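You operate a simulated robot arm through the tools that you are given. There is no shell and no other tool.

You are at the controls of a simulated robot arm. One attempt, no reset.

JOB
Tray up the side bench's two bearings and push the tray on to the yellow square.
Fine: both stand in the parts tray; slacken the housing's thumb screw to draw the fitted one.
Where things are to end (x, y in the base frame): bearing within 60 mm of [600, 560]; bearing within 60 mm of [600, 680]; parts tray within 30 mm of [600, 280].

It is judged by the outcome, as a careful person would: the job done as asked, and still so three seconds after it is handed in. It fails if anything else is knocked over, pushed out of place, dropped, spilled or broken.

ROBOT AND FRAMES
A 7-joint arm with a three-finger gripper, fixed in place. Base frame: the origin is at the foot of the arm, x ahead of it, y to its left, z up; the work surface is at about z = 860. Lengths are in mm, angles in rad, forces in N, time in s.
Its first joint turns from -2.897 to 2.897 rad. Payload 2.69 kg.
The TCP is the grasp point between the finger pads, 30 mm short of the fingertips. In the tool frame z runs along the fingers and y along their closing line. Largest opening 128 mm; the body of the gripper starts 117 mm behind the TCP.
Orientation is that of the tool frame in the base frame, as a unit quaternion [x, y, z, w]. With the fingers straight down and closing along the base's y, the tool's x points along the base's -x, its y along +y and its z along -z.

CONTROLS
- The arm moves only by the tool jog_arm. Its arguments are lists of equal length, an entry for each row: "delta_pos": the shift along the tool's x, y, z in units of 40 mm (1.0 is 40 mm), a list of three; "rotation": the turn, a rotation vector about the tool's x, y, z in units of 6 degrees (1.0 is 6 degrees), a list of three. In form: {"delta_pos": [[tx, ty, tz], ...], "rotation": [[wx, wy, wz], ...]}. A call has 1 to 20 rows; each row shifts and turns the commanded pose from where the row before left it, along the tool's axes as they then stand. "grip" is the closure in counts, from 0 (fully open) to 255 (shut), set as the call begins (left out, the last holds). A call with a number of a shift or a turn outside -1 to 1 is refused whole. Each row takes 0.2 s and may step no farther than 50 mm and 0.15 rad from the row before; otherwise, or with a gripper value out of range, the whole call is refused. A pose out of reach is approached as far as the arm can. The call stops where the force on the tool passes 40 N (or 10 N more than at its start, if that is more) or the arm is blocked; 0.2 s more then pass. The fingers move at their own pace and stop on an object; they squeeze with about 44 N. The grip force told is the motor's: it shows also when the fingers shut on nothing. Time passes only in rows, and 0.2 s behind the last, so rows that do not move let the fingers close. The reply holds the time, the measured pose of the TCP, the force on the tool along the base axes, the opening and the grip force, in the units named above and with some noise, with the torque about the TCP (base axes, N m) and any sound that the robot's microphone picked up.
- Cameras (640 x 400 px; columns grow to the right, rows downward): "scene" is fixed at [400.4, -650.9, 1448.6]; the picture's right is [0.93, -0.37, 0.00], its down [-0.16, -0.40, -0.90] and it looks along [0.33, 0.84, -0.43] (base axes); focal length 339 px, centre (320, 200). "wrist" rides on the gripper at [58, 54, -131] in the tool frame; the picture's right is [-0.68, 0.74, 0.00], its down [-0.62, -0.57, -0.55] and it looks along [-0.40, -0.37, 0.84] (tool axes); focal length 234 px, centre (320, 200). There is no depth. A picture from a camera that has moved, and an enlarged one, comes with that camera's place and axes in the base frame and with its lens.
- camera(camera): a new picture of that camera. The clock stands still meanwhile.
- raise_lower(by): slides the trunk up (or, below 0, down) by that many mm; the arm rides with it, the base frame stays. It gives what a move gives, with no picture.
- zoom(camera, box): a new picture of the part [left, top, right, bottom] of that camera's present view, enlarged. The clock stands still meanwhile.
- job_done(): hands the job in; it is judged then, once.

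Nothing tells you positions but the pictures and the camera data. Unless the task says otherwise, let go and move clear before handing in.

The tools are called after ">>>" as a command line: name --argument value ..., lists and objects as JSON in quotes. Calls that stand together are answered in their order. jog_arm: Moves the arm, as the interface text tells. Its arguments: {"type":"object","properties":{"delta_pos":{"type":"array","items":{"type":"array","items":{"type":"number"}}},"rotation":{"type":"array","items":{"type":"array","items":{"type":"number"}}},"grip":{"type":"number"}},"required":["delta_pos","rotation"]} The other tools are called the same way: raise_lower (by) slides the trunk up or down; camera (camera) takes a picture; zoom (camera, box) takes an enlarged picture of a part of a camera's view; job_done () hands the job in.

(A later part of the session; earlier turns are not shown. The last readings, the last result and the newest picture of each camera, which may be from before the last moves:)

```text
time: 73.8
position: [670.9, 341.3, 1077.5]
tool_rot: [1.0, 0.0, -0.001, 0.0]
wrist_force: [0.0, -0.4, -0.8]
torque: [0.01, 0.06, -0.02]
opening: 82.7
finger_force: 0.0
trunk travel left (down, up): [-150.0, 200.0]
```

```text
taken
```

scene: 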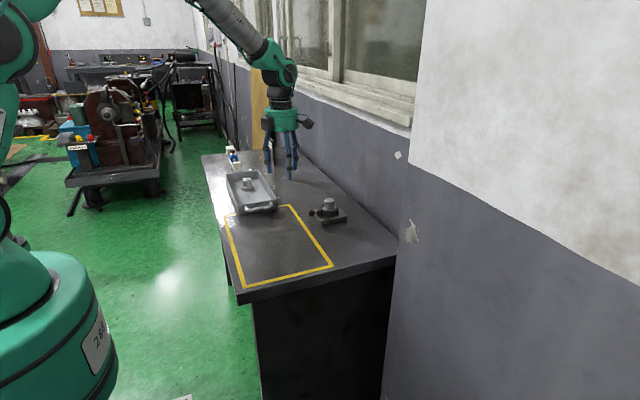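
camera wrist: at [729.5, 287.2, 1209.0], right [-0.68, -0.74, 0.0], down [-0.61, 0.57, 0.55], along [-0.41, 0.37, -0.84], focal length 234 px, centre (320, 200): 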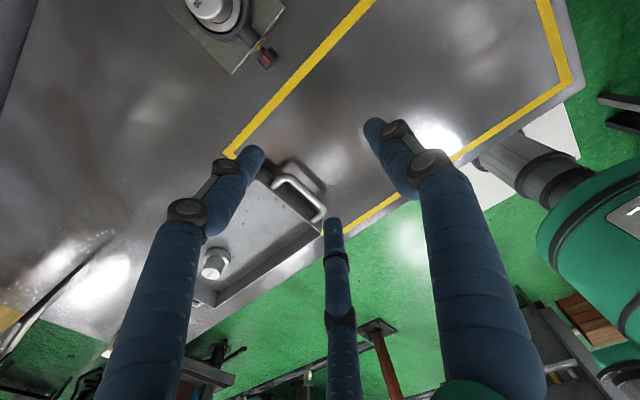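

The tool is vertical again, now with the camera on the +x, -y side. I'll move over the fitted bearing, staying above it.

>>> jog_arm --delta_pos '[[1.0, 0.006, 0.42], [1.0, 0.006, 0.42], [1.0, 0.006, 0.42], [1.0, 0.006, 0.42], [0, 0, 0]]' --rotation '[[0, 0, 0], [0, 0, 0], [0, 0, 0], [0, 0, 0], [0, 0, 0]]'

>>> camera --camera "wrist"

>>> zoom --camera "scene" --box '[280, 140, 380, 240]'

```text
time: 75.0
position: [833.2, 342.7, 1010.6]
tool_rot: [1.0, 0.0, -0.001, 0.0]
wrist_force: [0.0, 0.4, -1.4]
torque: [0.03, 0.05, 0.01]
opening: 82.9
finger_force: 0.1
trunk travel left (down, up): [-150.0, 200.0]
```

```text
taken
camera wrist: at [891.2, 288.5, 1142.4], right [-0.68, -0.74, 0.0], down [-0.61, 0.57, 0.55], along [-0.41, 0.37, -0.84], focal length 234 px, centre (320, 200)
```

wrist: 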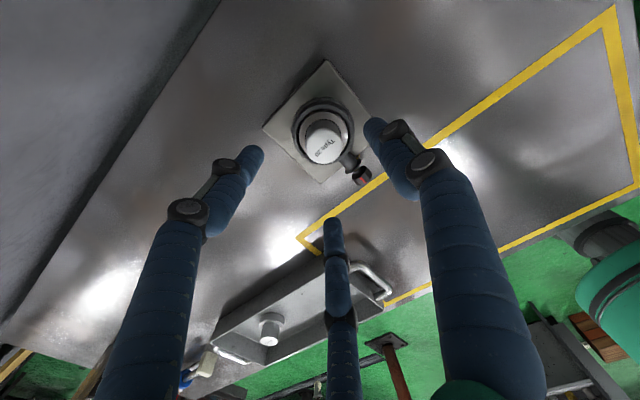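

```text
4.00 times, centred on (330, 190) of scene
camera zoom: at [400.4, -650.9, 1448.6], right [0.93, -0.37, 0.0], down [-0.16, -0.4, -0.9], along [0.33, 0.84, -0.43], focal length 1356 px, centre (280, 240)
```

zoom: 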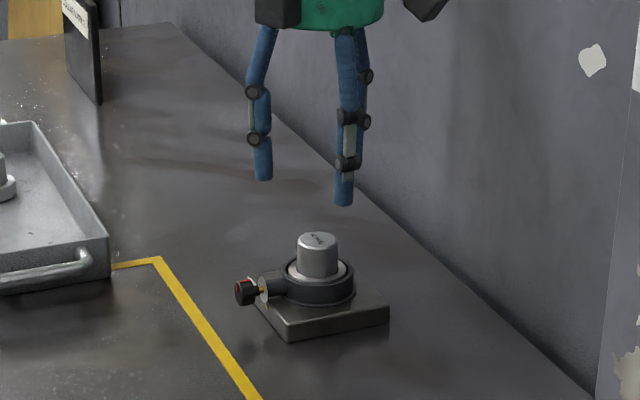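

>>> zoom --camera "wrist" --box '[255, 55, 395, 195]'

>>> zoom --camera "scene" --box '[305, 190, 350, 228]'

```text
2.86 times, centred on (325, 125) of wrist
camera zoom: at [891.2, 288.5, 1142.4], right [-0.68, -0.74, 0.0], down [-0.61, 0.57, 0.55], along [-0.41, 0.37, -0.84], focal length 669 px, centre (306, 414)
```

zoom: 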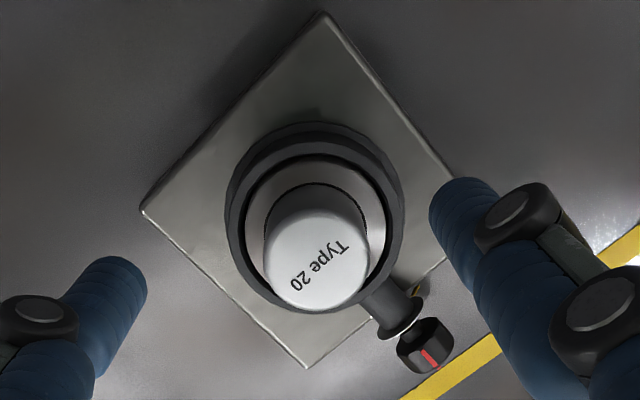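

```text
10.53 times, centred on (328, 209) of scene
camera zoom: at [400.4, -650.9, 1448.6], right [0.93, -0.37, 0.0], down [-0.16, -0.4, -0.9], along [0.33, 0.84, -0.43], focal length 3567 px, centre (241, 105)
```

zoom: 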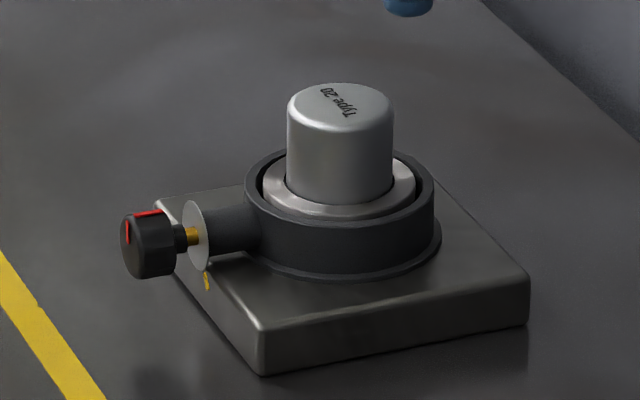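

The bearing's stem is at about (832, 338), top near z 932, with the housing rim near z 900. I'll align and go down to just above, then check once more.

>>> jog_arm --delta_pos '[[-0.03, 0.117, 0.55], [0, 0, 0.5], [0, 0, 0], [0, 0, 0]]' --rotation '[[0, 0, 0], [0, 0, 0], [0, 0, 0], [0, 0, 0]]'

>>> zoom --camera "wrist" --box '[240, 80, 400, 240]'

>>> zoom --camera "scene" --box '[295, 170, 365, 230]'

```text
time: 76.0
position: [830.5, 335.5, 970.4]
tool_rot: [1.0, 0.0, 0.001, -0.001]
wrist_force: [-1.1, -0.6, -0.5]
torque: [0.01, -0.03, 0.02]
opening: 82.9
finger_force: 0.1
trunk travel left (down, up): [-150.0, 200.0]
```

```text
2.50 times, centred on (320, 160) of wrist
camera zoom: at [888.5, 281.6, 1101.7], right [-0.68, -0.74, 0.0], down [-0.62, 0.57, 0.55], along [-0.4, 0.37, -0.84], focal length 585 px, centre (320, 300)
```

zoom: 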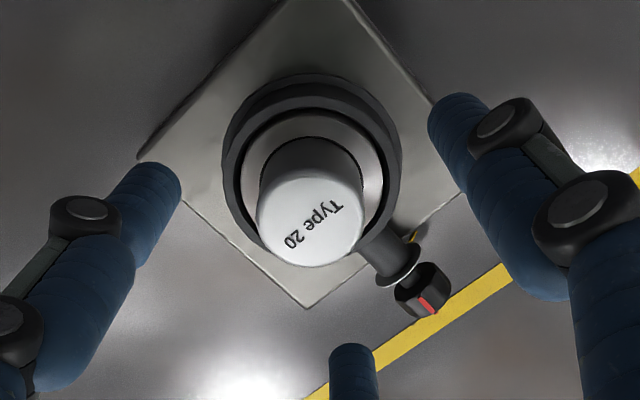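

```text
6.67 times, centred on (330, 200) of scene
camera zoom: at [400.4, -650.9, 1448.6], right [0.93, -0.37, 0.0], down [-0.16, -0.4, -0.9], along [0.33, 0.84, -0.43], focal length 2259 px, centre (253, 200)
```

zoom: 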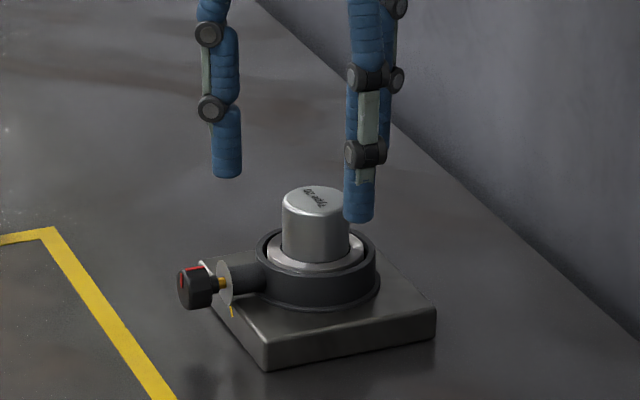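

The stem centre is about (2, 2.4) mm from my axis. I'll correct that and descend to grip height, with the tips staying above the housing rim.

>>> jog_arm --delta_pos '[[0.055, -0.06, 0.35], [0, 0, 0.385], [0, 0, 0], [0, 0, 0]]' --rotation '[[0, 0, 0], [0, 0, 0], [0, 0, 0], [0, 0, 0]]'

>>> zoom --camera "wrist" --box '[240, 80, 400, 240]'

>>> zoom --camera "scene" --box '[295, 170, 365, 230]'

```text
time: 77.0
position: [833.6, 337.7, 940.7]
tool_rot: [1.0, 0.001, 0.0, 0.0]
wrist_force: [0.2, -0.1, 0.6]
torque: [0.0, -0.01, 0.0]
opening: 82.8
finger_force: 0.0
trunk travel left (down, up): [-150.0, 200.0]
```

```text
2.50 times, centred on (320, 160) of wrist
camera zoom: at [892.1, 283.9, 1071.8], right [-0.68, -0.74, 0.0], down [-0.62, 0.57, 0.55], along [-0.4, 0.37, -0.84], focal length 585 px, centre (320, 300)
```

zoom: 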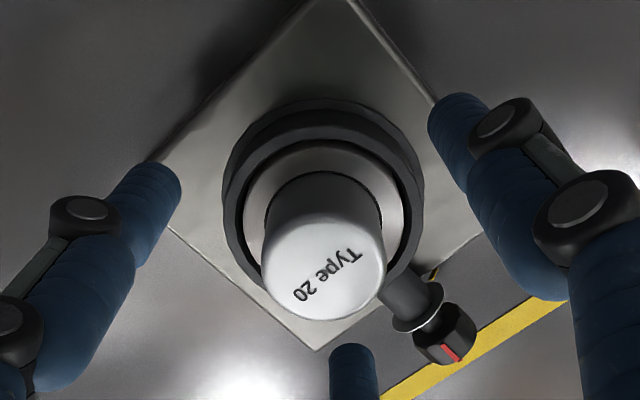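

```text
6.67 times, centred on (330, 200) of scene
camera zoom: at [400.4, -650.9, 1448.6], right [0.93, -0.37, 0.0], down [-0.16, -0.4, -0.9], along [0.33, 0.84, -0.43], focal length 2259 px, centre (253, 200)
```

zoom: 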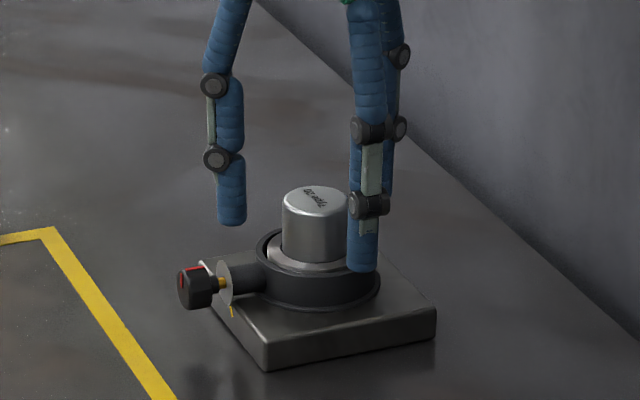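

Well centred. I'll close on the stem.

>>> jog_arm --delta_pos '[[0, 0, 0], [0, 0, 0], [0, 0, 0], [0, 0, 0], [0, 0, 0]]' --rotation '[[0, 0, 0], [0, 0, 0], [0, 0, 0], [0, 0, 0], [0, 0, 0]]' --grip 255

>>> zoom --camera "scene" --box '[295, 170, 365, 230]'

```text
time: 78.0
position: [830.4, 339.0, 939.0]
tool_rot: [1.0, 0.0, -0.002, 0.002]
wrist_force: [-11.7, 0.9, 6.9]
torque: [0.36, 0.53, -0.23]
opening: 34.1
finger_force: 44.3
trunk travel left (down, up): [-150.0, 200.0]
stopped in row 5: the force on the tool passed its limit at 41 N (the readings are from after the stop); the commanded pose is now the measured one
```

```text
6.67 times, centred on (330, 200) of scene
camera zoom: at [400.4, -650.9, 1448.6], right [0.93, -0.37, 0.0], down [-0.16, -0.4, -0.9], along [0.33, 0.84, -0.43], focal length 2259 px, centre (253, 200)
```

zoom: 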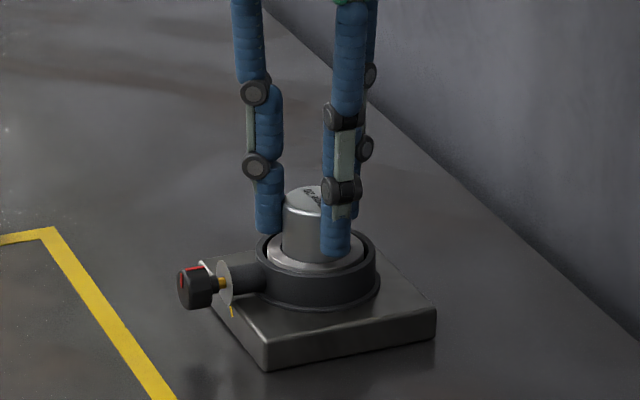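

It gripped at 34 mm; a brief side load from the small offset stopped the call, and the housing hasn't moved. I'll ease the remaining x load and start drawing upward 1 mm at a time, watching the force.

>>> jog_arm --delta_pos '[[-0.02, 0, 0], [0, 0, -0.025], [0, 0, -0.025], [0, 0, 0]]' --rotation '[[0, 0, 0], [0, 0, 0], [0, 0, 0], [0, 0, 0]]'

```text
time: 79.0
position: [829.9, 340.2, 938.9]
tool_rot: [1.0, 0.0, -0.003, 0.002]
wrist_force: [-8.1, 5.0, -5.1]
torque: [0.32, -0.15, -0.19]
opening: 33.9
finger_force: 44.2
trunk travel left (down, up): [-150.0, 200.0]
```

>>> jog_arm --delta_pos '[[-0.02, -0.01, -0.025], [0, 0, -0.025], [0, 0, 0]]' --rotation '[[0, 0, 0], [0, 0, 0], [0, 0, 0]]'

```text
time: 79.8
position: [830.8, 340.0, 942.4]
tool_rot: [1.0, -0.001, -0.001, -0.001]
wrist_force: [-0.2, -0.2, -1.7]
torque: [0.03, -0.01, 0.02]
opening: 33.6
finger_force: 44.7
trunk travel left (down, up): [-150.0, 200.0]
```

The load dropped off to almost nothing as it rose, so it seems free. I'll lift a few mm more and look.

>>> jog_arm --delta_pos '[[0, 0, -0.05], [0, 0, -0.05], [0, 0, -0.05], [0, 0, -0.05], [0, 0, 0]]' --rotation '[[0, 0, 0], [0, 0, 0], [0, 0, 0], [0, 0, 0], [0, 0, 0]]'

>>> zoom --camera "scene" --box '[295, 170, 365, 230]'

>>> zoom --camera "wrist" --box '[240, 80, 400, 240]'

```text
time: 81.0
position: [830.0, 340.0, 950.6]
tool_rot: [1.0, 0.0, -0.001, 0.0]
wrist_force: [0.0, 0.1, -0.4]
torque: [0.04, 0.01, 0.01]
opening: 33.9
finger_force: 43.7
trunk travel left (down, up): [-150.0, 200.0]
```

```text
6.67 times, centred on (330, 200) of scene
camera zoom: at [400.4, -650.9, 1448.6], right [0.93, -0.37, 0.0], down [-0.16, -0.4, -0.9], along [0.33, 0.84, -0.43], focal length 2259 px, centre (253, 200)
```

zoom: 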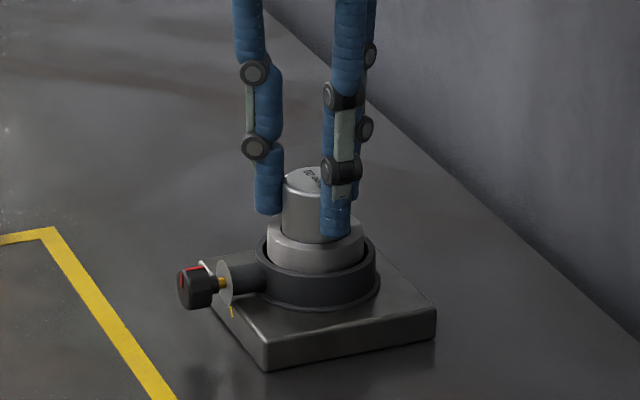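

```text
2.50 times, centred on (320, 160) of wrist
camera zoom: at [888.9, 285.7, 1082.3], right [-0.68, -0.74, 0.0], down [-0.61, 0.57, 0.55], along [-0.41, 0.37, -0.83], focal length 585 px, centre (320, 300)
```

zoom: 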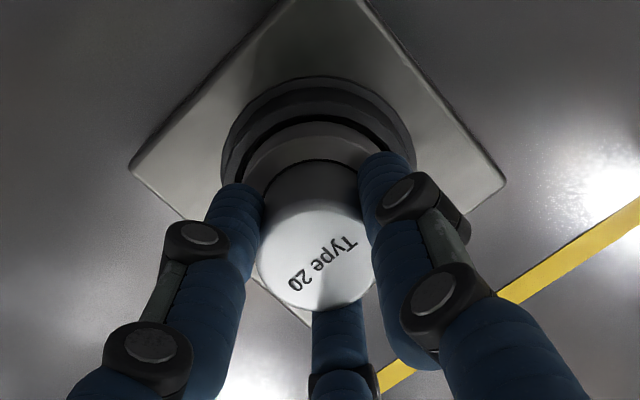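

The bearing is coming out of the housing, and the housing stays put. I'll keep drawing straight up until well clear.

>>> jog_arm --delta_pos '[[0, 0, -0.1], [0, 0, -0.1], [0, 0, -0.15], [0, 0, -0.2], [0, 0, -0.4], [0, 0, -0.6], [0, 0, -0.9], [0, 0, 0]]' --rotation '[[0, 0, 0], [0, 0, 0], [0, 0, 0], [0, 0, 0], [0, 0, 0], [0, 0, 0], [0, 0, 0], [0, 0, 0]]'

>>> zoom --camera "scene" --box '[285, 130, 375, 235]'

>>> zoom --camera "wrist" --box '[240, 60, 400, 240]'

```text
time: 82.8
position: [831.1, 338.4, 1048.4]
tool_rot: [1.0, 0.0, -0.001, 0.001]
wrist_force: [-0.5, 0.2, -1.1]
torque: [0.03, -0.03, -0.03]
opening: 33.7
finger_force: 44.4
trunk travel left (down, up): [-150.0, 200.0]
```

```text
3.81 times, centred on (330, 182) of scene
camera zoom: at [400.4, -650.9, 1448.6], right [0.93, -0.37, 0.0], down [-0.16, -0.4, -0.9], along [0.33, 0.84, -0.43], focal length 1291 px, centre (282, 267)
```

zoom: 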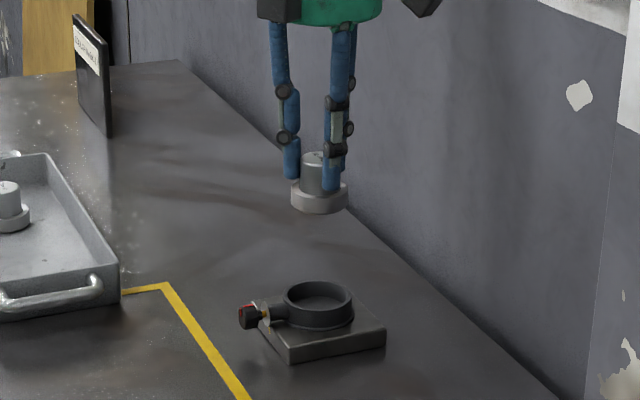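

```text
2.22 times, centred on (320, 150) of wrist
camera zoom: at [889.1, 284.1, 1178.8], right [-0.68, -0.74, 0.0], down [-0.61, 0.57, 0.55], along [-0.41, 0.37, -0.83], focal length 520 px, centre (320, 311)
```

zoom: 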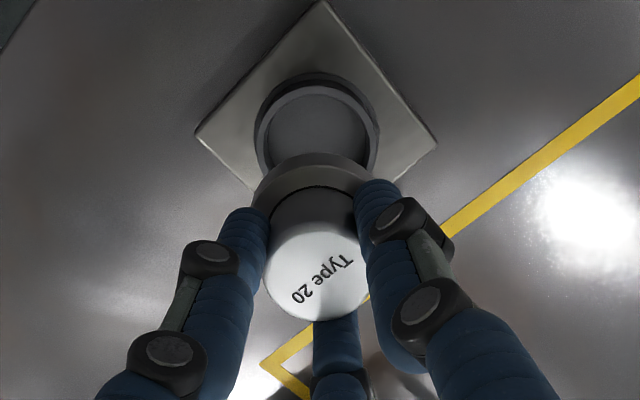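

The bearing is out cleanly and the housing hasn't moved. I'll carry it to above the near half of the tray, about (599, 568).

>>> jog_arm --delta_pos '[[-0.644, -0.638, -0.05], [-0.644, -0.638, -0.05], [-0.644, -0.638, -0.05], [-0.644, -0.638, -0.05], [-0.644, -0.638, -0.05], [-0.644, -0.638, -0.05], [-0.644, -0.638, -0.05], [-0.644, -0.638, -0.05], [-0.644, -0.638, -0.05], [0, 0, 0]]' --rotation '[[0, 0, 0], [0, 0, 0], [0, 0, 0], [0, 0, 0], [0, 0, 0], [0, 0, 0], [0, 0, 0], [0, 0, 0], [0, 0, 0], [0, 0, 0]]'

>>> camera --camera "wrist"

>>> zoom --camera "scene" --box '[200, 80, 350, 230]'

```text
time: 85.0
position: [594.7, 569.9, 1068.7]
tool_rot: [1.0, -0.001, -0.002, 0.001]
wrist_force: [-0.7, -0.5, -0.9]
torque: [-0.03, -0.01, -0.02]
opening: 33.9
finger_force: 44.5
trunk travel left (down, up): [-150.0, 200.0]
```

```text
taken
camera wrist: at [653.0, 516.9, 1200.4], right [-0.68, -0.74, 0.0], down [-0.61, 0.57, 0.55], along [-0.41, 0.37, -0.83], focal length 234 px, centre (320, 200)
```

wrist: 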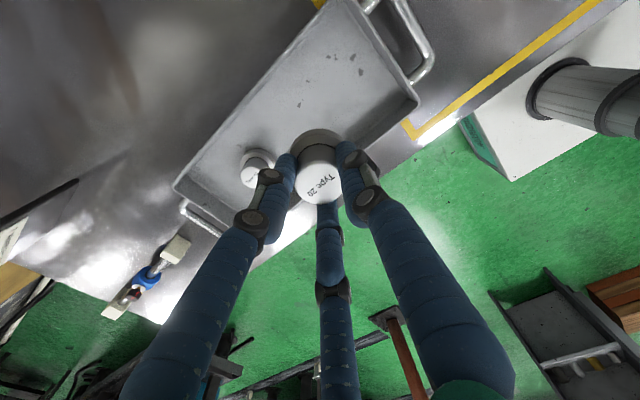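

```text
2.67 times, centred on (275, 155) of scene
camera zoom: at [400.4, -650.9, 1448.6], right [0.93, -0.37, 0.0], down [-0.16, -0.4, -0.9], along [0.33, 0.84, -0.43], focal length 904 px, centre (440, 320)
```

zoom: 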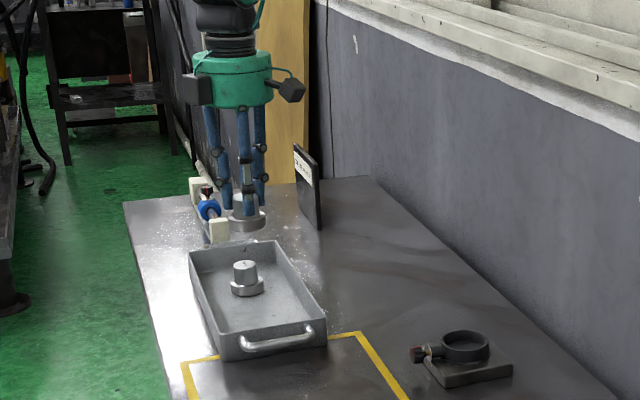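

Positioned over the near half. I'll descend in stages to just above the tray floor.

>>> jog_arm --delta_pos '[[0.09, 0.03, 0.8], [0, 0, 0.9], [0, 0, 0.8], [0, 0, 0.5], [0, 0, 0.2], [0, 0, 0.1], [0, 0, 0]]' --rotation '[[0, 0, 0], [0, 0, 0], [0, 0, 0], [0, 0, 0], [0, 0, 0], [0, 0, 0], [0, 0, 0]]'

>>> zoom --camera "scene" --box '[215, 100, 305, 225]'

>>> camera --camera "wrist"

```text
time: 86.6
position: [601.8, 566.4, 934.5]
tool_rot: [1.0, 0.001, -0.002, 0.0]
wrist_force: [0.3, 0.5, -1.6]
torque: [-0.02, -0.03, 0.0]
opening: 33.6
finger_force: 43.9
trunk travel left (down, up): [-150.0, 200.0]
```

```text
3.20 times, centred on (260, 162) of scene
camera zoom: at [400.4, -650.9, 1448.6], right [0.93, -0.37, 0.0], down [-0.16, -0.4, -0.9], along [0.33, 0.84, -0.43], focal length 1084 px, centre (512, 320)
```

zoom: 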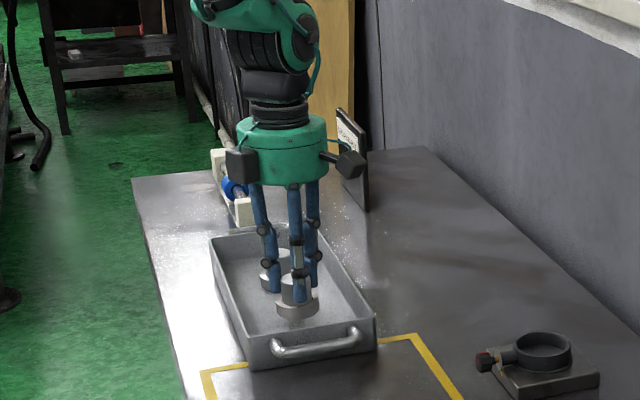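

```text
taken
camera wrist: at [660.7, 512.0, 1066.5], right [-0.68, -0.74, 0.0], down [-0.61, 0.57, 0.55], along [-0.41, 0.37, -0.83], focal length 234 px, centre (320, 200)
```

wrist: 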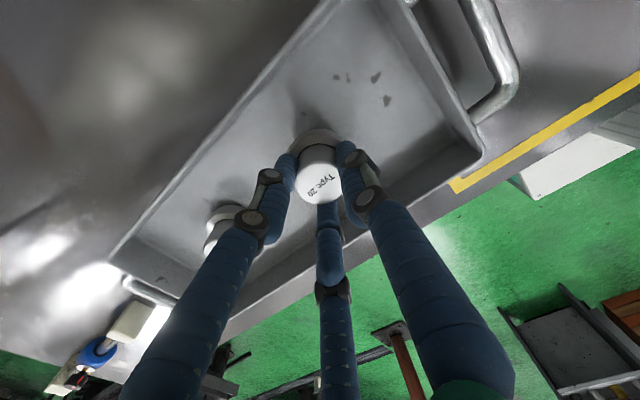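

>>> jog_arm --delta_pos '[[0, 0, 0.1], [0, 0, 0.1], [0, 0, 0.05], [0, 0, 0]]' --rotation '[[0, 0, 0], [0, 0, 0], [0, 0, 0], [0, 0, 0]]'

>>> jog_arm --delta_pos '[[0, 0, 0.03], [0, 0, 0.03], [0, 0, 0]]' --rotation '[[0, 0, 0], [0, 0, 0], [0, 0, 0]]'

```text
time: 87.6
position: [600.3, 568.3, 926.4]
tool_rot: [1.0, 0.001, -0.003, 0.001]
wrist_force: [-0.4, 0.5, -1.1]
torque: [-0.01, 0.02, 0.01]
opening: 34.0
finger_force: 43.7
trunk travel left (down, up): [-150.0, 200.0]
```

```text
time: 88.4
position: [601.6, 566.6, 923.8]
tool_rot: [1.0, 0.0, -0.002, 0.0]
wrist_force: [1.1, 0.1, -1.2]
torque: [0.02, 0.01, 0.0]
opening: 33.9
finger_force: 44.0
trunk travel left (down, up): [-150.0, 200.0]
```

The bearing is a few mm above the floor with no contact yet. I'll ease down further.

>>> jog_arm --delta_pos '[[0, 0, 0.03], [0, 0, 0.03], [0, 0, 0]]' --rotation '[[0, 0, 0], [0, 0, 0], [0, 0, 0]]'

>>> jog_arm --delta_pos '[[0, 0, 0.03], [0, 0, 0]]' --rotation '[[0, 0, 0], [0, 0, 0]]'

```text
time: 89.2
position: [599.4, 567.2, 920.3]
tool_rot: [1.0, 0.0, -0.001, 0.001]
wrist_force: [0.0, 0.5, -1.1]
torque: [0.0, 0.01, -0.01]
opening: 33.8
finger_force: 44.0
trunk travel left (down, up): [-150.0, 200.0]
```

```text
time: 89.8
position: [601.1, 567.3, 920.6]
tool_rot: [1.0, 0.0, -0.002, 0.001]
wrist_force: [-0.3, 0.0, 2.9]
torque: [-0.01, 0.06, -0.02]
opening: 33.6
finger_force: 43.8
trunk travel left (down, up): [-150.0, 200.0]
```

First contact (+3 N). I'll press down about a mm so it seats, then release with a partial opening.

>>> jog_arm --delta_pos '[[0, 0, 0.02], [0, 0, 0]]' --rotation '[[0, 0, 0], [0, 0, 0]]'

>>> jog_arm --delta_pos '[[0, 0, 0], [0, 0, 0], [0, 0, 0], [0, 0, 0]]' --rotation '[[0, 0, 0], [0, 0, 0], [0, 0, 0], [0, 0, 0]]' --grip 130

>>> zoom --camera "wrist" --box '[160, 50, 480, 250]'

```text
time: 90.4
position: [602.5, 567.5, 920.8]
tool_rot: [1.0, 0.0, -0.002, 0.0]
wrist_force: [4.9, -1.4, 9.8]
torque: [-0.15, -0.16, 0.01]
opening: 34.3
finger_force: 43.6
trunk travel left (down, up): [-150.0, 200.0]
```

```text
time: 91.4
position: [601.5, 567.5, 919.2]
tool_rot: [1.0, 0.0, -0.002, 0.001]
wrist_force: [0.1, 1.0, -0.6]
torque: [0.0, -0.01, 0.03]
opening: 62.5
finger_force: 0.1
trunk travel left (down, up): [-150.0, 200.0]
```

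```text
2.00 times, centred on (320, 150) of wrist
camera zoom: at [659.8, 513.6, 1050.5], right [-0.68, -0.74, 0.0], down [-0.61, 0.57, 0.55], along [-0.41, 0.37, -0.83], focal length 468 px, centre (320, 300)
```

zoom: 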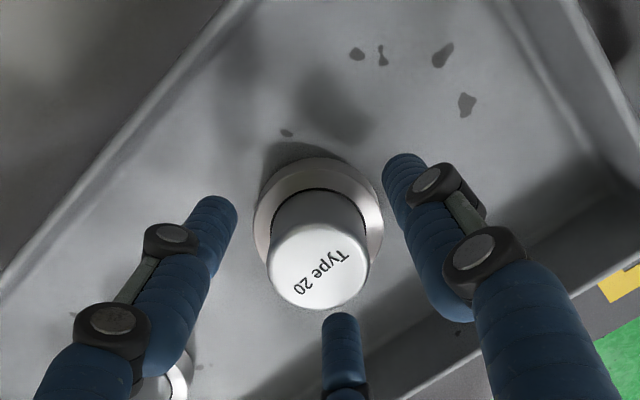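

The "Type 20" bearing stands in the tray. I'll rise clear, roll 60° so two fingers face -y and close partway. Then I'll draw the tray along by its front wall from the inside, clear of the bearings.

>>> jog_arm --delta_pos '[[0, 0, -0.5], [0, 0, -1], [0, 0, -1], [0, 0, -1], [0, 0, 0], [0, 0, 0], [0, 0, 0], [0, 0, 0], [0, 0, 0], [0, 0, 0], [0, 0, 0], [0, 0, 0], [0, 0, 0], [0, 0, 0], [0, 0.9, 0], [0, 0.8, 0], [0, 0, 0]]' --rotation '[[0, 0, 0], [0, 0, 0], [0, 0, 0], [0, 0, 0], [0, 0, 1], [0, 0, 1], [0, 0, 1], [0, 0, 1], [0, 0, 1], [0, 0, 1], [0, 0, 1], [0, 0, 1], [0, 0, 1], [0, 0, 1], [0, 0, 0], [0, 0, 0], [0, 0, 0]]'

>>> camera --camera "wrist"

>>> camera --camera "scene"

```text
time: 95.0
position: [545.4, 532.3, 1057.1]
tool_rot: [0.866, -0.5, -0.001, 0.001]
wrist_force: [-0.8, -0.1, -0.1]
torque: [0.05, -0.07, 0.01]
opening: 62.8
finger_force: 0.0
trunk travel left (down, up): [-150.0, 200.0]
```

```text
taken
camera wrist: at [528.6, 454.7, 1189.7], right [-0.98, 0.22, 0.0], down [0.18, 0.82, 0.55], along [0.12, 0.54, -0.84], focal length 234 px, centre (320, 200)
```

wrist: 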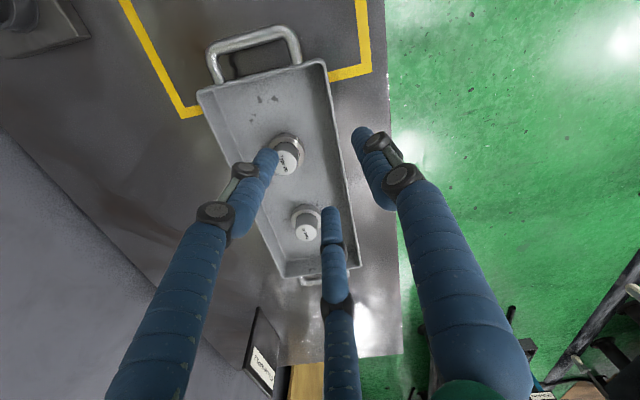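

```text
taken
```

scene: 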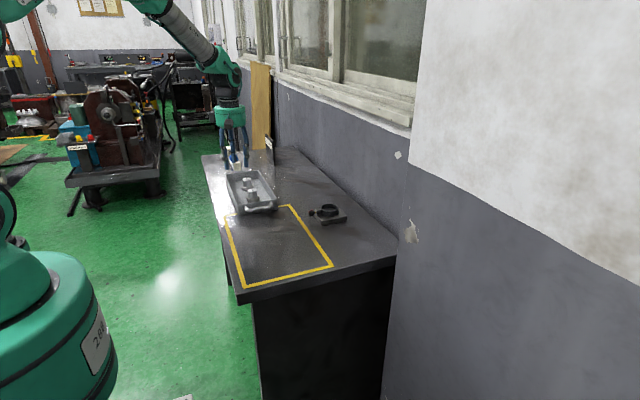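

The tray sits square, its front rim at y ≈ 468 and x-centre ≈ 600, and both bearings stand upright. My sideways move followed the rolled tool axes, harmlessly at height. I'll go over to (600, 497), between the front wall and the near bearing.

>>> jog_arm --delta_pos '[[0.73, -0.35, 0], [0.73, -0.35, 0], [0, 0, 0.5], [0, 0, 0.5], [0, 0, 0]]' --rotation '[[0, 0, 0], [0, 0, 0], [0, 0, 0], [0, 0, 0], [0, 0, 0]]' --grip 196

>>> camera --camera "wrist"

>>> zoom --camera "scene" --box '[205, 110, 305, 225]'

```text
time: 96.2
position: [598.3, 497.2, 1018.1]
tool_rot: [0.866, -0.499, -0.002, 0.001]
wrist_force: [0.7, -0.3, 0.4]
torque: [-0.03, -0.01, -0.01]
opening: 29.6
finger_force: 0.2
trunk travel left (down, up): [-150.0, 200.0]
```

```text
taken
camera wrist: at [581.7, 420.3, 1149.5], right [-0.98, 0.22, 0.0], down [0.18, 0.82, 0.55], along [0.12, 0.53, -0.84], focal length 234 px, centre (320, 200)
```

wrist: 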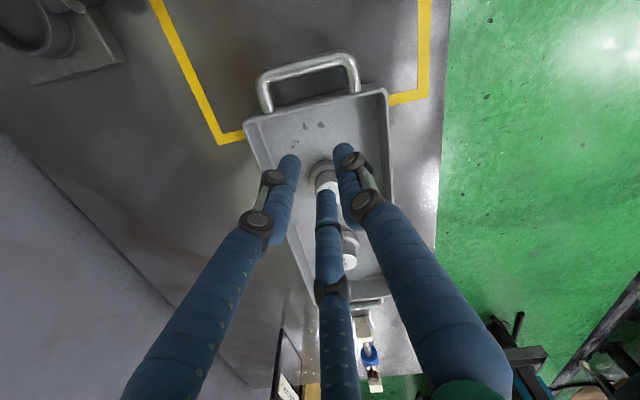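

```text
3.48 times, centred on (255, 168) of scene
camera zoom: at [400.4, -650.9, 1448.6], right [0.93, -0.37, 0.0], down [-0.16, -0.4, -0.9], along [0.33, 0.84, -0.43], focal length 1179 px, centre (546, 313)
```

zoom: 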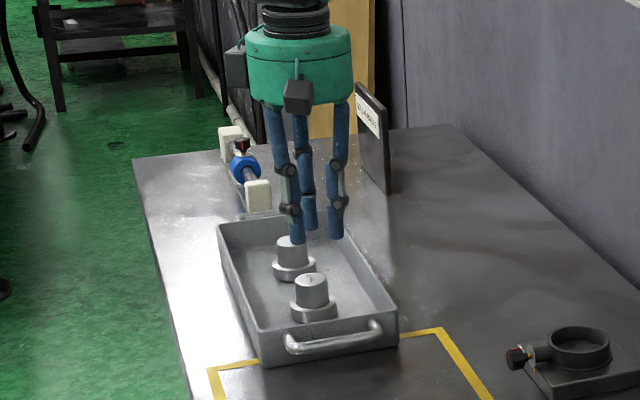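

Aligned over the gap. I'll descend to just above rim height first and verify the clearances.

>>> jog_arm --delta_pos '[[0.02, 0, 0.7], [0, 0, 0.7], [0, 0, 0.5], [0, 0, 0]]' --rotation '[[0, 0, 0], [0, 0, 0], [0, 0, 0], [0, 0, 0]]'

>>> zoom --camera "wrist" --box '[200, 50, 440, 250]'

>>> zoom --camera "scene" --box '[225, 140, 295, 220]'

```text
time: 97.2
position: [600.8, 495.8, 942.2]
tool_rot: [0.866, -0.5, -0.001, 0.001]
wrist_force: [0.3, 1.0, -0.1]
torque: [0.0, 0.04, -0.01]
opening: 29.6
finger_force: 0.0
trunk travel left (down, up): [-150.0, 200.0]
```

```text
2.00 times, centred on (320, 150) of wrist
camera zoom: at [583.1, 418.3, 1074.1], right [-0.98, 0.22, 0.0], down [0.18, 0.82, 0.55], along [0.12, 0.54, -0.84], focal length 468 px, centre (320, 300)
```

zoom: 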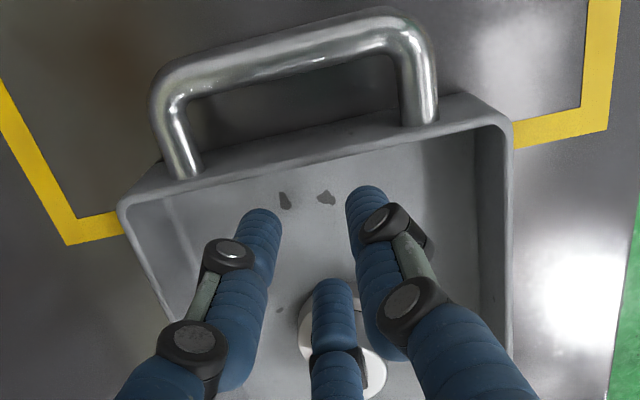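

```text
5.00 times, centred on (260, 180) of scene
camera zoom: at [400.4, -650.9, 1448.6], right [0.93, -0.37, 0.0], down [-0.16, -0.4, -0.9], along [0.33, 0.84, -0.43], focal length 1694 px, centre (620, 300)
```

zoom: 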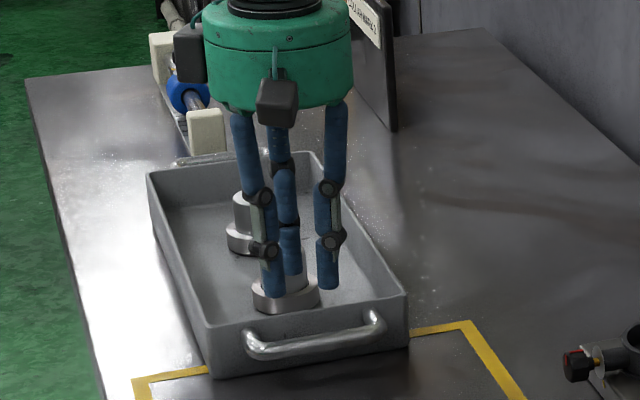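

There's about 6 mm to the front wall and 13 mm to the near bearing. I'll lower the tips to about 10 mm above the tray floor.

>>> jog_arm --delta_pos '[[0, 0, 0.4], [0, 0, 0.25], [0, 0, 0.15], [0, 0, 0]]' --rotation '[[0, 0, 0], [0, 0, 0], [0, 0, 0], [0, 0, 0]]'

>>> zoom --camera "wrist" --box '[200, 50, 440, 250]'

>>> zoom --camera "scene" --box '[225, 140, 295, 220]'

```text
time: 98.2
position: [598.4, 496.0, 911.6]
tool_rot: [0.866, -0.5, -0.002, 0.0]
wrist_force: [0.4, 0.3, 0.6]
torque: [-0.01, -0.02, -0.03]
opening: 29.6
finger_force: 0.3
trunk travel left (down, up): [-150.0, 200.0]
```

```text
2.00 times, centred on (320, 150) of wrist
camera zoom: at [580.6, 418.2, 1043.8], right [-0.98, 0.22, 0.0], down [0.18, 0.82, 0.55], along [0.12, 0.54, -0.84], focal length 468 px, centre (320, 300)
```

zoom: 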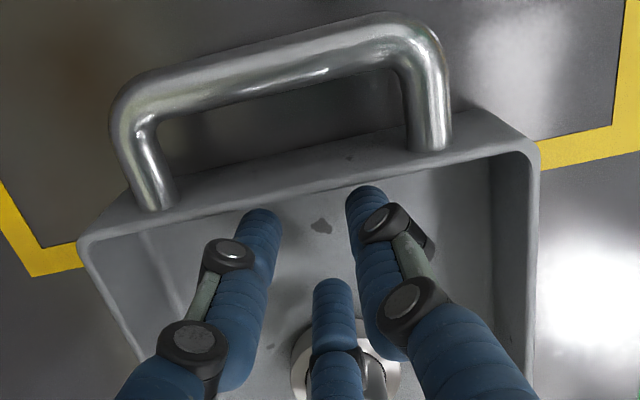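

```text
5.00 times, centred on (260, 180) of scene
camera zoom: at [400.4, -650.9, 1448.6], right [0.93, -0.37, 0.0], down [-0.16, -0.4, -0.9], along [0.33, 0.84, -0.43], focal length 1694 px, centre (620, 300)
```

zoom: 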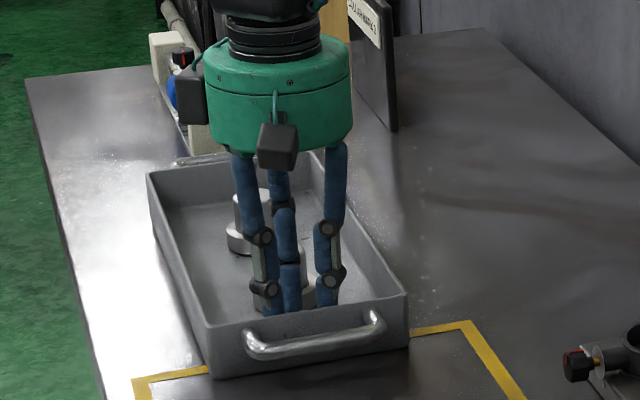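

In place inside the tray. I'll start drawing it slowly in -y to feel for contact.

>>> jog_arm --delta_pos '[[0.065, 0.0375, 0], [0.065, 0.0375, 0], [0.065, 0.0375, 0], [0.065, 0.0375, 0], [0.065, 0.0375, 0], [0, 0, 0]]' --rotation '[[0, 0, 0], [0, 0, 0], [0, 0, 0], [0, 0, 0], [0, 0, 0], [0, 0, 0]]'

>>> zoom --camera "wrist" --box '[200, 50, 440, 250]'

>>> zoom --camera "scene" --box '[225, 140, 295, 220]'

```text
time: 99.6
position: [596.2, 481.6, 911.2]
tool_rot: [0.866, -0.5, -0.002, 0.001]
wrist_force: [0.6, 3.8, 1.6]
torque: [-0.01, 0.05, -0.03]
opening: 28.8
finger_force: 0.1
trunk travel left (down, up): [-150.0, 200.0]
```

```text
2.00 times, centred on (320, 150) of wrist
camera zoom: at [579.2, 404.0, 1042.5], right [-0.98, 0.22, 0.0], down [0.18, 0.82, 0.55], along [0.12, 0.53, -0.84], focal length 468 px, centre (320, 300)
```

zoom: 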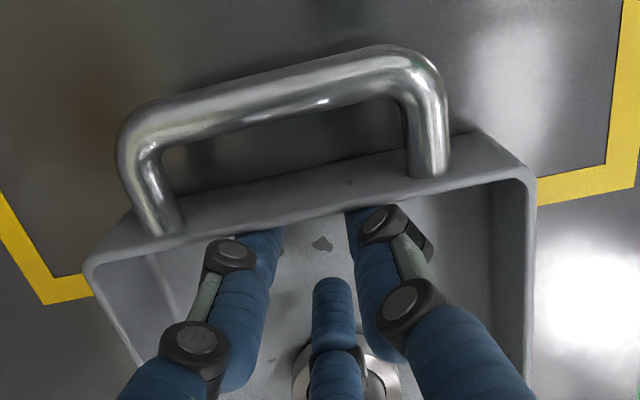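

```text
5.00 times, centred on (260, 180) of scene
camera zoom: at [400.4, -650.9, 1448.6], right [0.93, -0.37, 0.0], down [-0.16, -0.4, -0.9], along [0.33, 0.84, -0.43], focal length 1694 px, centre (620, 300)
```

zoom: 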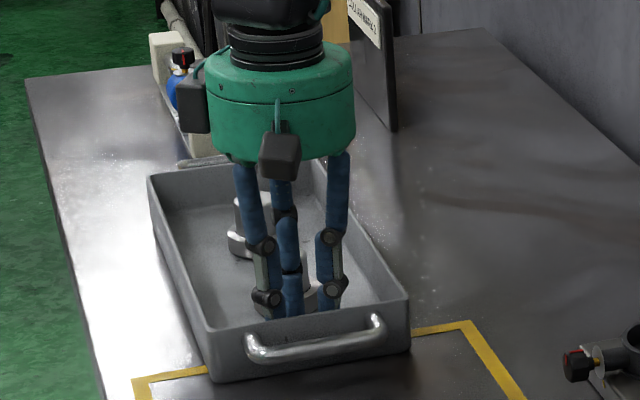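

Light contact (about 4 N) and the tray has begun to move with both bearings upright. I'll draw it on at about 50 mm/s.

>>> jog_arm --delta_pos '[[0.11, 0.0625, 0], [0.2165, 0.125, 0], [0.2165, 0.125, 0], [0.2165, 0.125, 0], [0.2165, 0.125, 0], [0.2165, 0.125, 0], [0.2165, 0.125, 0], [0.2165, 0.125, 0], [0.2165, 0.125, 0], [0.2165, 0.125, 0], [0.2165, 0.125, 0], [0.11, 0.0625, 0], [0, 0, 0]]' --rotation '[[0, 0, 0], [0, 0, 0], [0, 0, 0], [0, 0, 0], [0, 0, 0], [0, 0, 0], [0, 0, 0], [0, 0, 0], [0, 0, 0], [0, 0, 0], [0, 0, 0], [0, 0, 0], [0, 0, 0]]'

>>> camera --camera "scene"

>>> camera --camera "wrist"

```text
time: 102.4
position: [596.3, 371.6, 911.6]
tool_rot: [0.866, -0.5, -0.002, 0.0]
wrist_force: [0.3, 3.3, 1.4]
torque: [0.02, -0.03, 0.04]
opening: 29.0
finger_force: 0.1
trunk travel left (down, up): [-150.0, 200.0]
```

```text
taken
```

scene: 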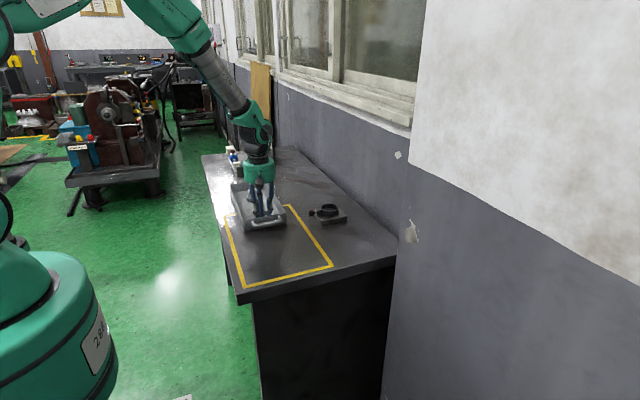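

```text
taken
camera wrist: at [579.6, 293.7, 1042.7], right [-0.98, 0.22, 0.0], down [0.18, 0.82, 0.55], along [0.12, 0.54, -0.84], focal length 234 px, centre (320, 200)
```

wrist: 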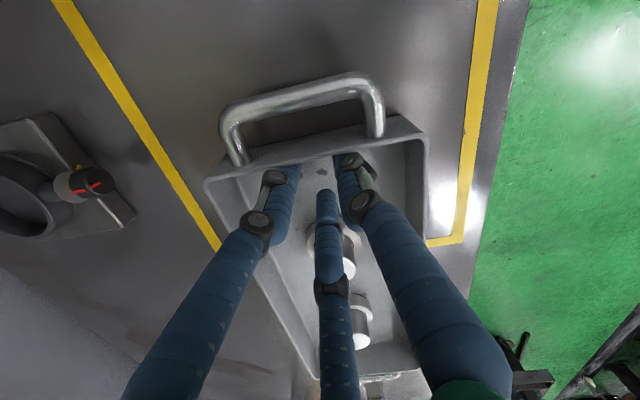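

The tray follows squarely, its front rim now at y ≈ 353 with both bearings standing. About 235 mm remains; I'll do most of it and then measure.

>>> jog_arm --delta_pos '[[0.11, 0.0625, 0], [0.24, 0.1386, 0], [0.24, 0.1386, 0], [0.24, 0.1386, 0], [0.24, 0.1386, 0], [0.24, 0.1386, 0], [0.24, 0.1386, 0], [0.24, 0.1386, 0], [0.24, 0.1386, 0], [0.24, 0.1386, 0], [0.24, 0.1386, 0], [0.24, 0.1386, 0], [0.24, 0.1386, 0], [0.24, 0.1386, 0], [0.24, 0.1386, 0], [0.24, 0.1386, 0], [0.24, 0.1386, 0], [0.24, 0.1386, 0], [0.11, 0.0625, 0], [0, 0, 0]]' --rotation '[[0, 0, 0], [0, 0, 0], [0, 0, 0], [0, 0, 0], [0, 0, 0], [0, 0, 0], [0, 0, 0], [0, 0, 0], [0, 0, 0], [0, 0, 0], [0, 0, 0], [0, 0, 0], [0, 0, 0], [0, 0, 0], [0, 0, 0], [0, 0, 0], [0, 0, 0], [0, 0, 0], [0, 0, 0], [0, 0, 0]]'

>>> camera --camera "scene"

>>> camera --camera "wrist"

```text
time: 106.6
position: [598.0, 172.0, 910.9]
tool_rot: [0.866, -0.5, -0.002, 0.002]
wrist_force: [1.0, 1.9, 1.0]
torque: [-0.02, -0.01, 0.05]
opening: 29.0
finger_force: 0.0
trunk travel left (down, up): [-150.0, 200.0]
```

```text
taken
```

scene: 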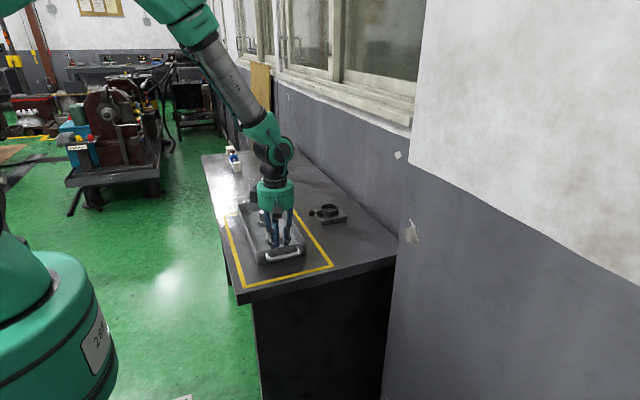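

```text
taken
camera wrist: at [580.9, 94.8, 1042.5], right [-0.98, 0.22, 0.0], down [0.18, 0.82, 0.55], along [0.12, 0.54, -0.84], focal length 234 px, centre (320, 200)
```

wrist: 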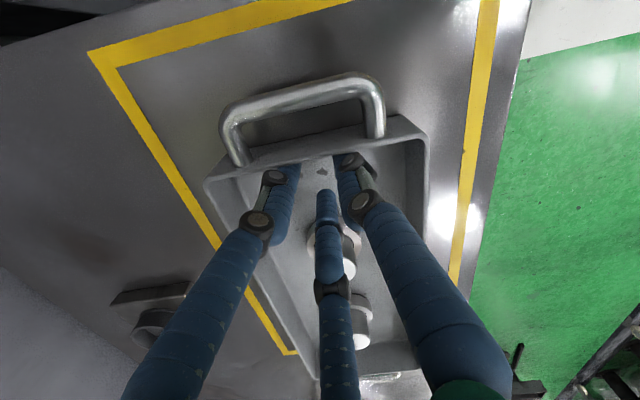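

The front rim is at y ≈ 154, so the centre is at about 316. Another 36 mm will bring it to 280.

>>> jog_arm --delta_pos '[[0.11, 0.0625, 0], [0.24, 0.1386, 0], [0.24, 0.1386, 0], [0.13, 0.075, 0], [0.06, 0.035, 0], [0, 0, 0]]' --rotation '[[0, 0, 0], [0, 0, 0], [0, 0, 0], [0, 0, 0], [0, 0, 0], [0, 0, 0]]'

>>> camera --camera "wrist"

>>> zoom --camera "scene" --box '[210, 150, 350, 290]'

```text
time: 108.0
position: [599.3, 136.8, 909.9]
tool_rot: [0.866, -0.5, -0.002, 0.0]
wrist_force: [0.3, 4.2, 0.7]
torque: [0.0, -0.03, 0.08]
opening: 28.7
finger_force: 0.0
trunk travel left (down, up): [-150.0, 200.0]
```

```text
taken
camera wrist: at [582.1, 59.4, 1042.4], right [-0.98, 0.22, 0.0], down [0.18, 0.82, 0.55], along [0.12, 0.54, -0.84], focal length 234 px, centre (320, 200)
```

wrist: 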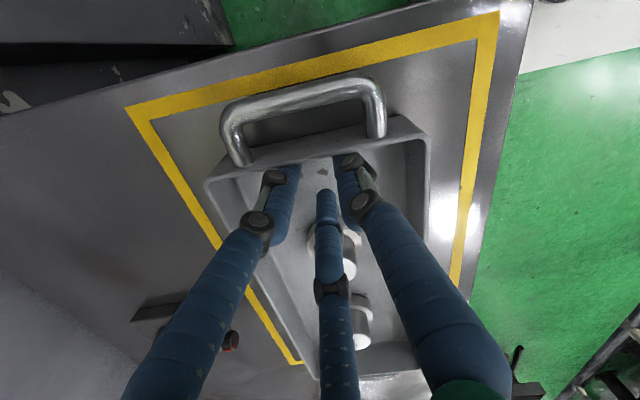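

```text
2.86 times, centred on (280, 220) of scene
camera zoom: at [400.4, -650.9, 1448.6], right [0.93, -0.37, 0.0], down [-0.16, -0.4, -0.9], along [0.33, 0.84, -0.43], focal length 968 px, centre (434, 143)
```

zoom: 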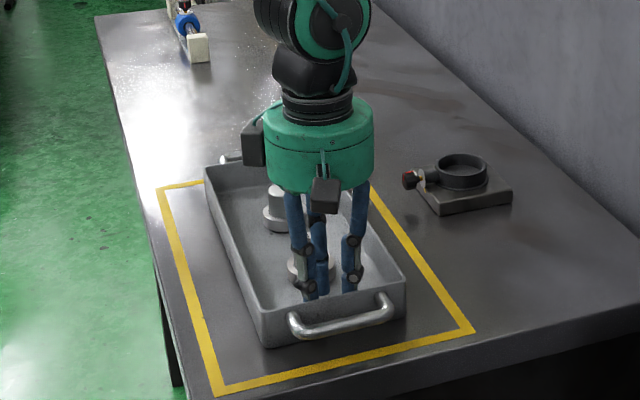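

By both cameras the tray's centre is at about (601, 283), central in the yellow square, with both bearings upright. I'll back off the wall by 5 mm and rise straight out.

>>> jog_arm --delta_pos '[[-0.108, -0.0625, 0], [0, 0, 0], [0, 0, -0.4], [0, 0, -0.8], [0, 0, -1], [0, 0, -1], [0, 0, -1], [0, 0, 0]]' --rotation '[[0, 0, 0], [0, 0, 0], [0, 0, 0], [0, 0, 0], [0, 0, 0], [0, 0, 0], [0, 0, 0], [0, 0, 0]]'

>>> camera --camera "wrist"

>>> zoom --camera "scene" --box '[200, 130, 400, 300]'

```text
time: 109.8
position: [597.7, 143.1, 1080.4]
tool_rot: [0.866, -0.499, -0.002, 0.001]
wrist_force: [0.6, 0.3, -0.2]
torque: [-0.04, -0.04, 0.0]
opening: 29.4
finger_force: 0.0
trunk travel left (down, up): [-150.0, 200.0]
```

```text
taken
camera wrist: at [580.8, 66.4, 1212.6], right [-0.98, 0.22, 0.0], down [0.18, 0.82, 0.55], along [0.12, 0.54, -0.84], focal length 234 px, centre (320, 200)
```

wrist: 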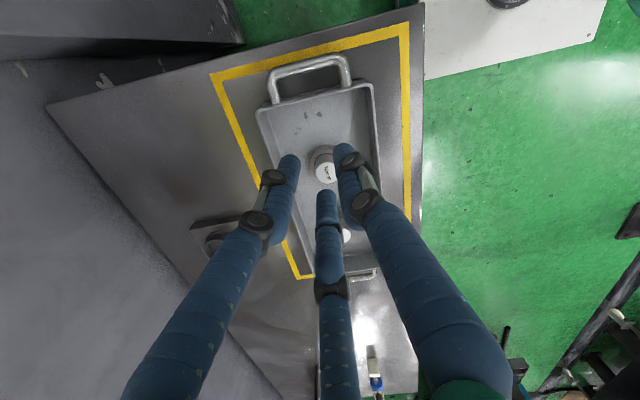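

```text
2.35 times, centred on (300, 215) of scene
camera zoom: at [400.4, -650.9, 1448.6], right [0.93, -0.37, 0.0], down [-0.16, -0.4, -0.9], along [0.33, 0.84, -0.43], focal length 797 px, centre (367, 165)
```

zoom: 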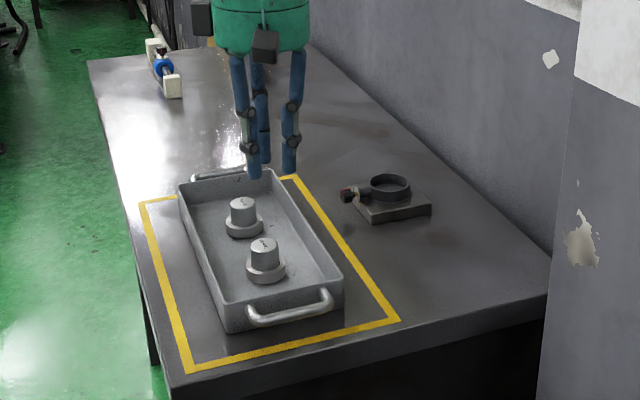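

Tray and both bearings are in place. I'll move further clear so I can check everything on the bench.

>>> jog_arm --delta_pos '[[0, 0, -1], [0, 0, -1], [0, 0, -1], [-0.5, 0.87, 0], [-0.5, 0.87, 0], [-0.5, 0.87, 0], [-0.5, 0.87, 0], [0, 0, 0]]' --rotation '[[0, 0, 0], [0, 0, 0], [0, 0, 0], [0, 0, 0], [0, 0, 0], [0, 0, 0], [0, 0, 0], [0, 0, 0]]'

>>> camera --camera "scene"

>>> zoom --camera "scene" --box '[200, 130, 400, 300]'

>>> camera --camera "wrist"

```text
time: 111.6
position: [437.5, 141.2, 1201.5]
tool_rot: [0.866, -0.5, -0.002, 0.001]
wrist_force: [0.4, 0.2, -0.2]
torque: [-0.01, -0.08, 0.0]
opening: 29.8
finger_force: 0.1
trunk travel left (down, up): [-150.0, 200.0]
```

```text
taken
```

scene: 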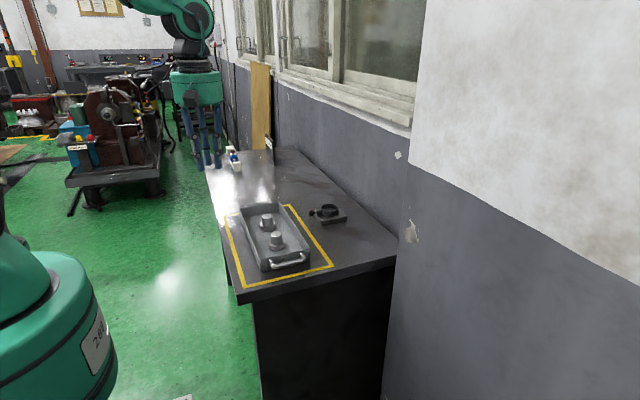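

```text
2.35 times, centred on (300, 215) of scene
camera zoom: at [400.4, -650.9, 1448.6], right [0.93, -0.37, 0.0], down [-0.16, -0.4, -0.9], along [0.33, 0.84, -0.43], focal length 797 px, centre (367, 165)
```

zoom: 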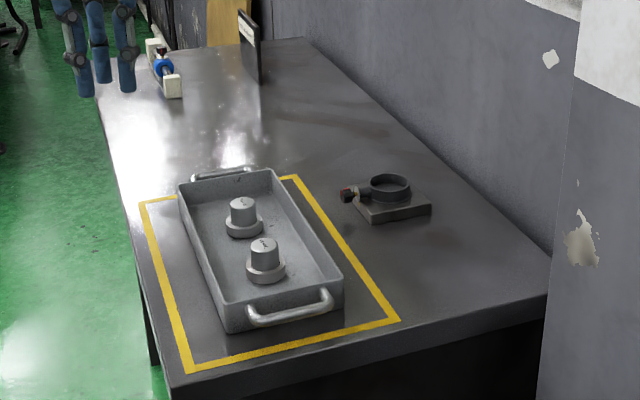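

```text
taken
camera wrist: at [419.4, 63.8, 1333.0], right [-0.98, 0.22, 0.0], down [0.18, 0.82, 0.55], along [0.12, 0.54, -0.84], focal length 234 px, centre (320, 200)
```

wrist: 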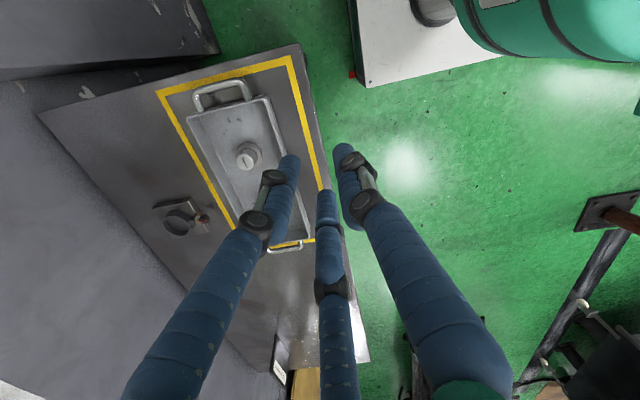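

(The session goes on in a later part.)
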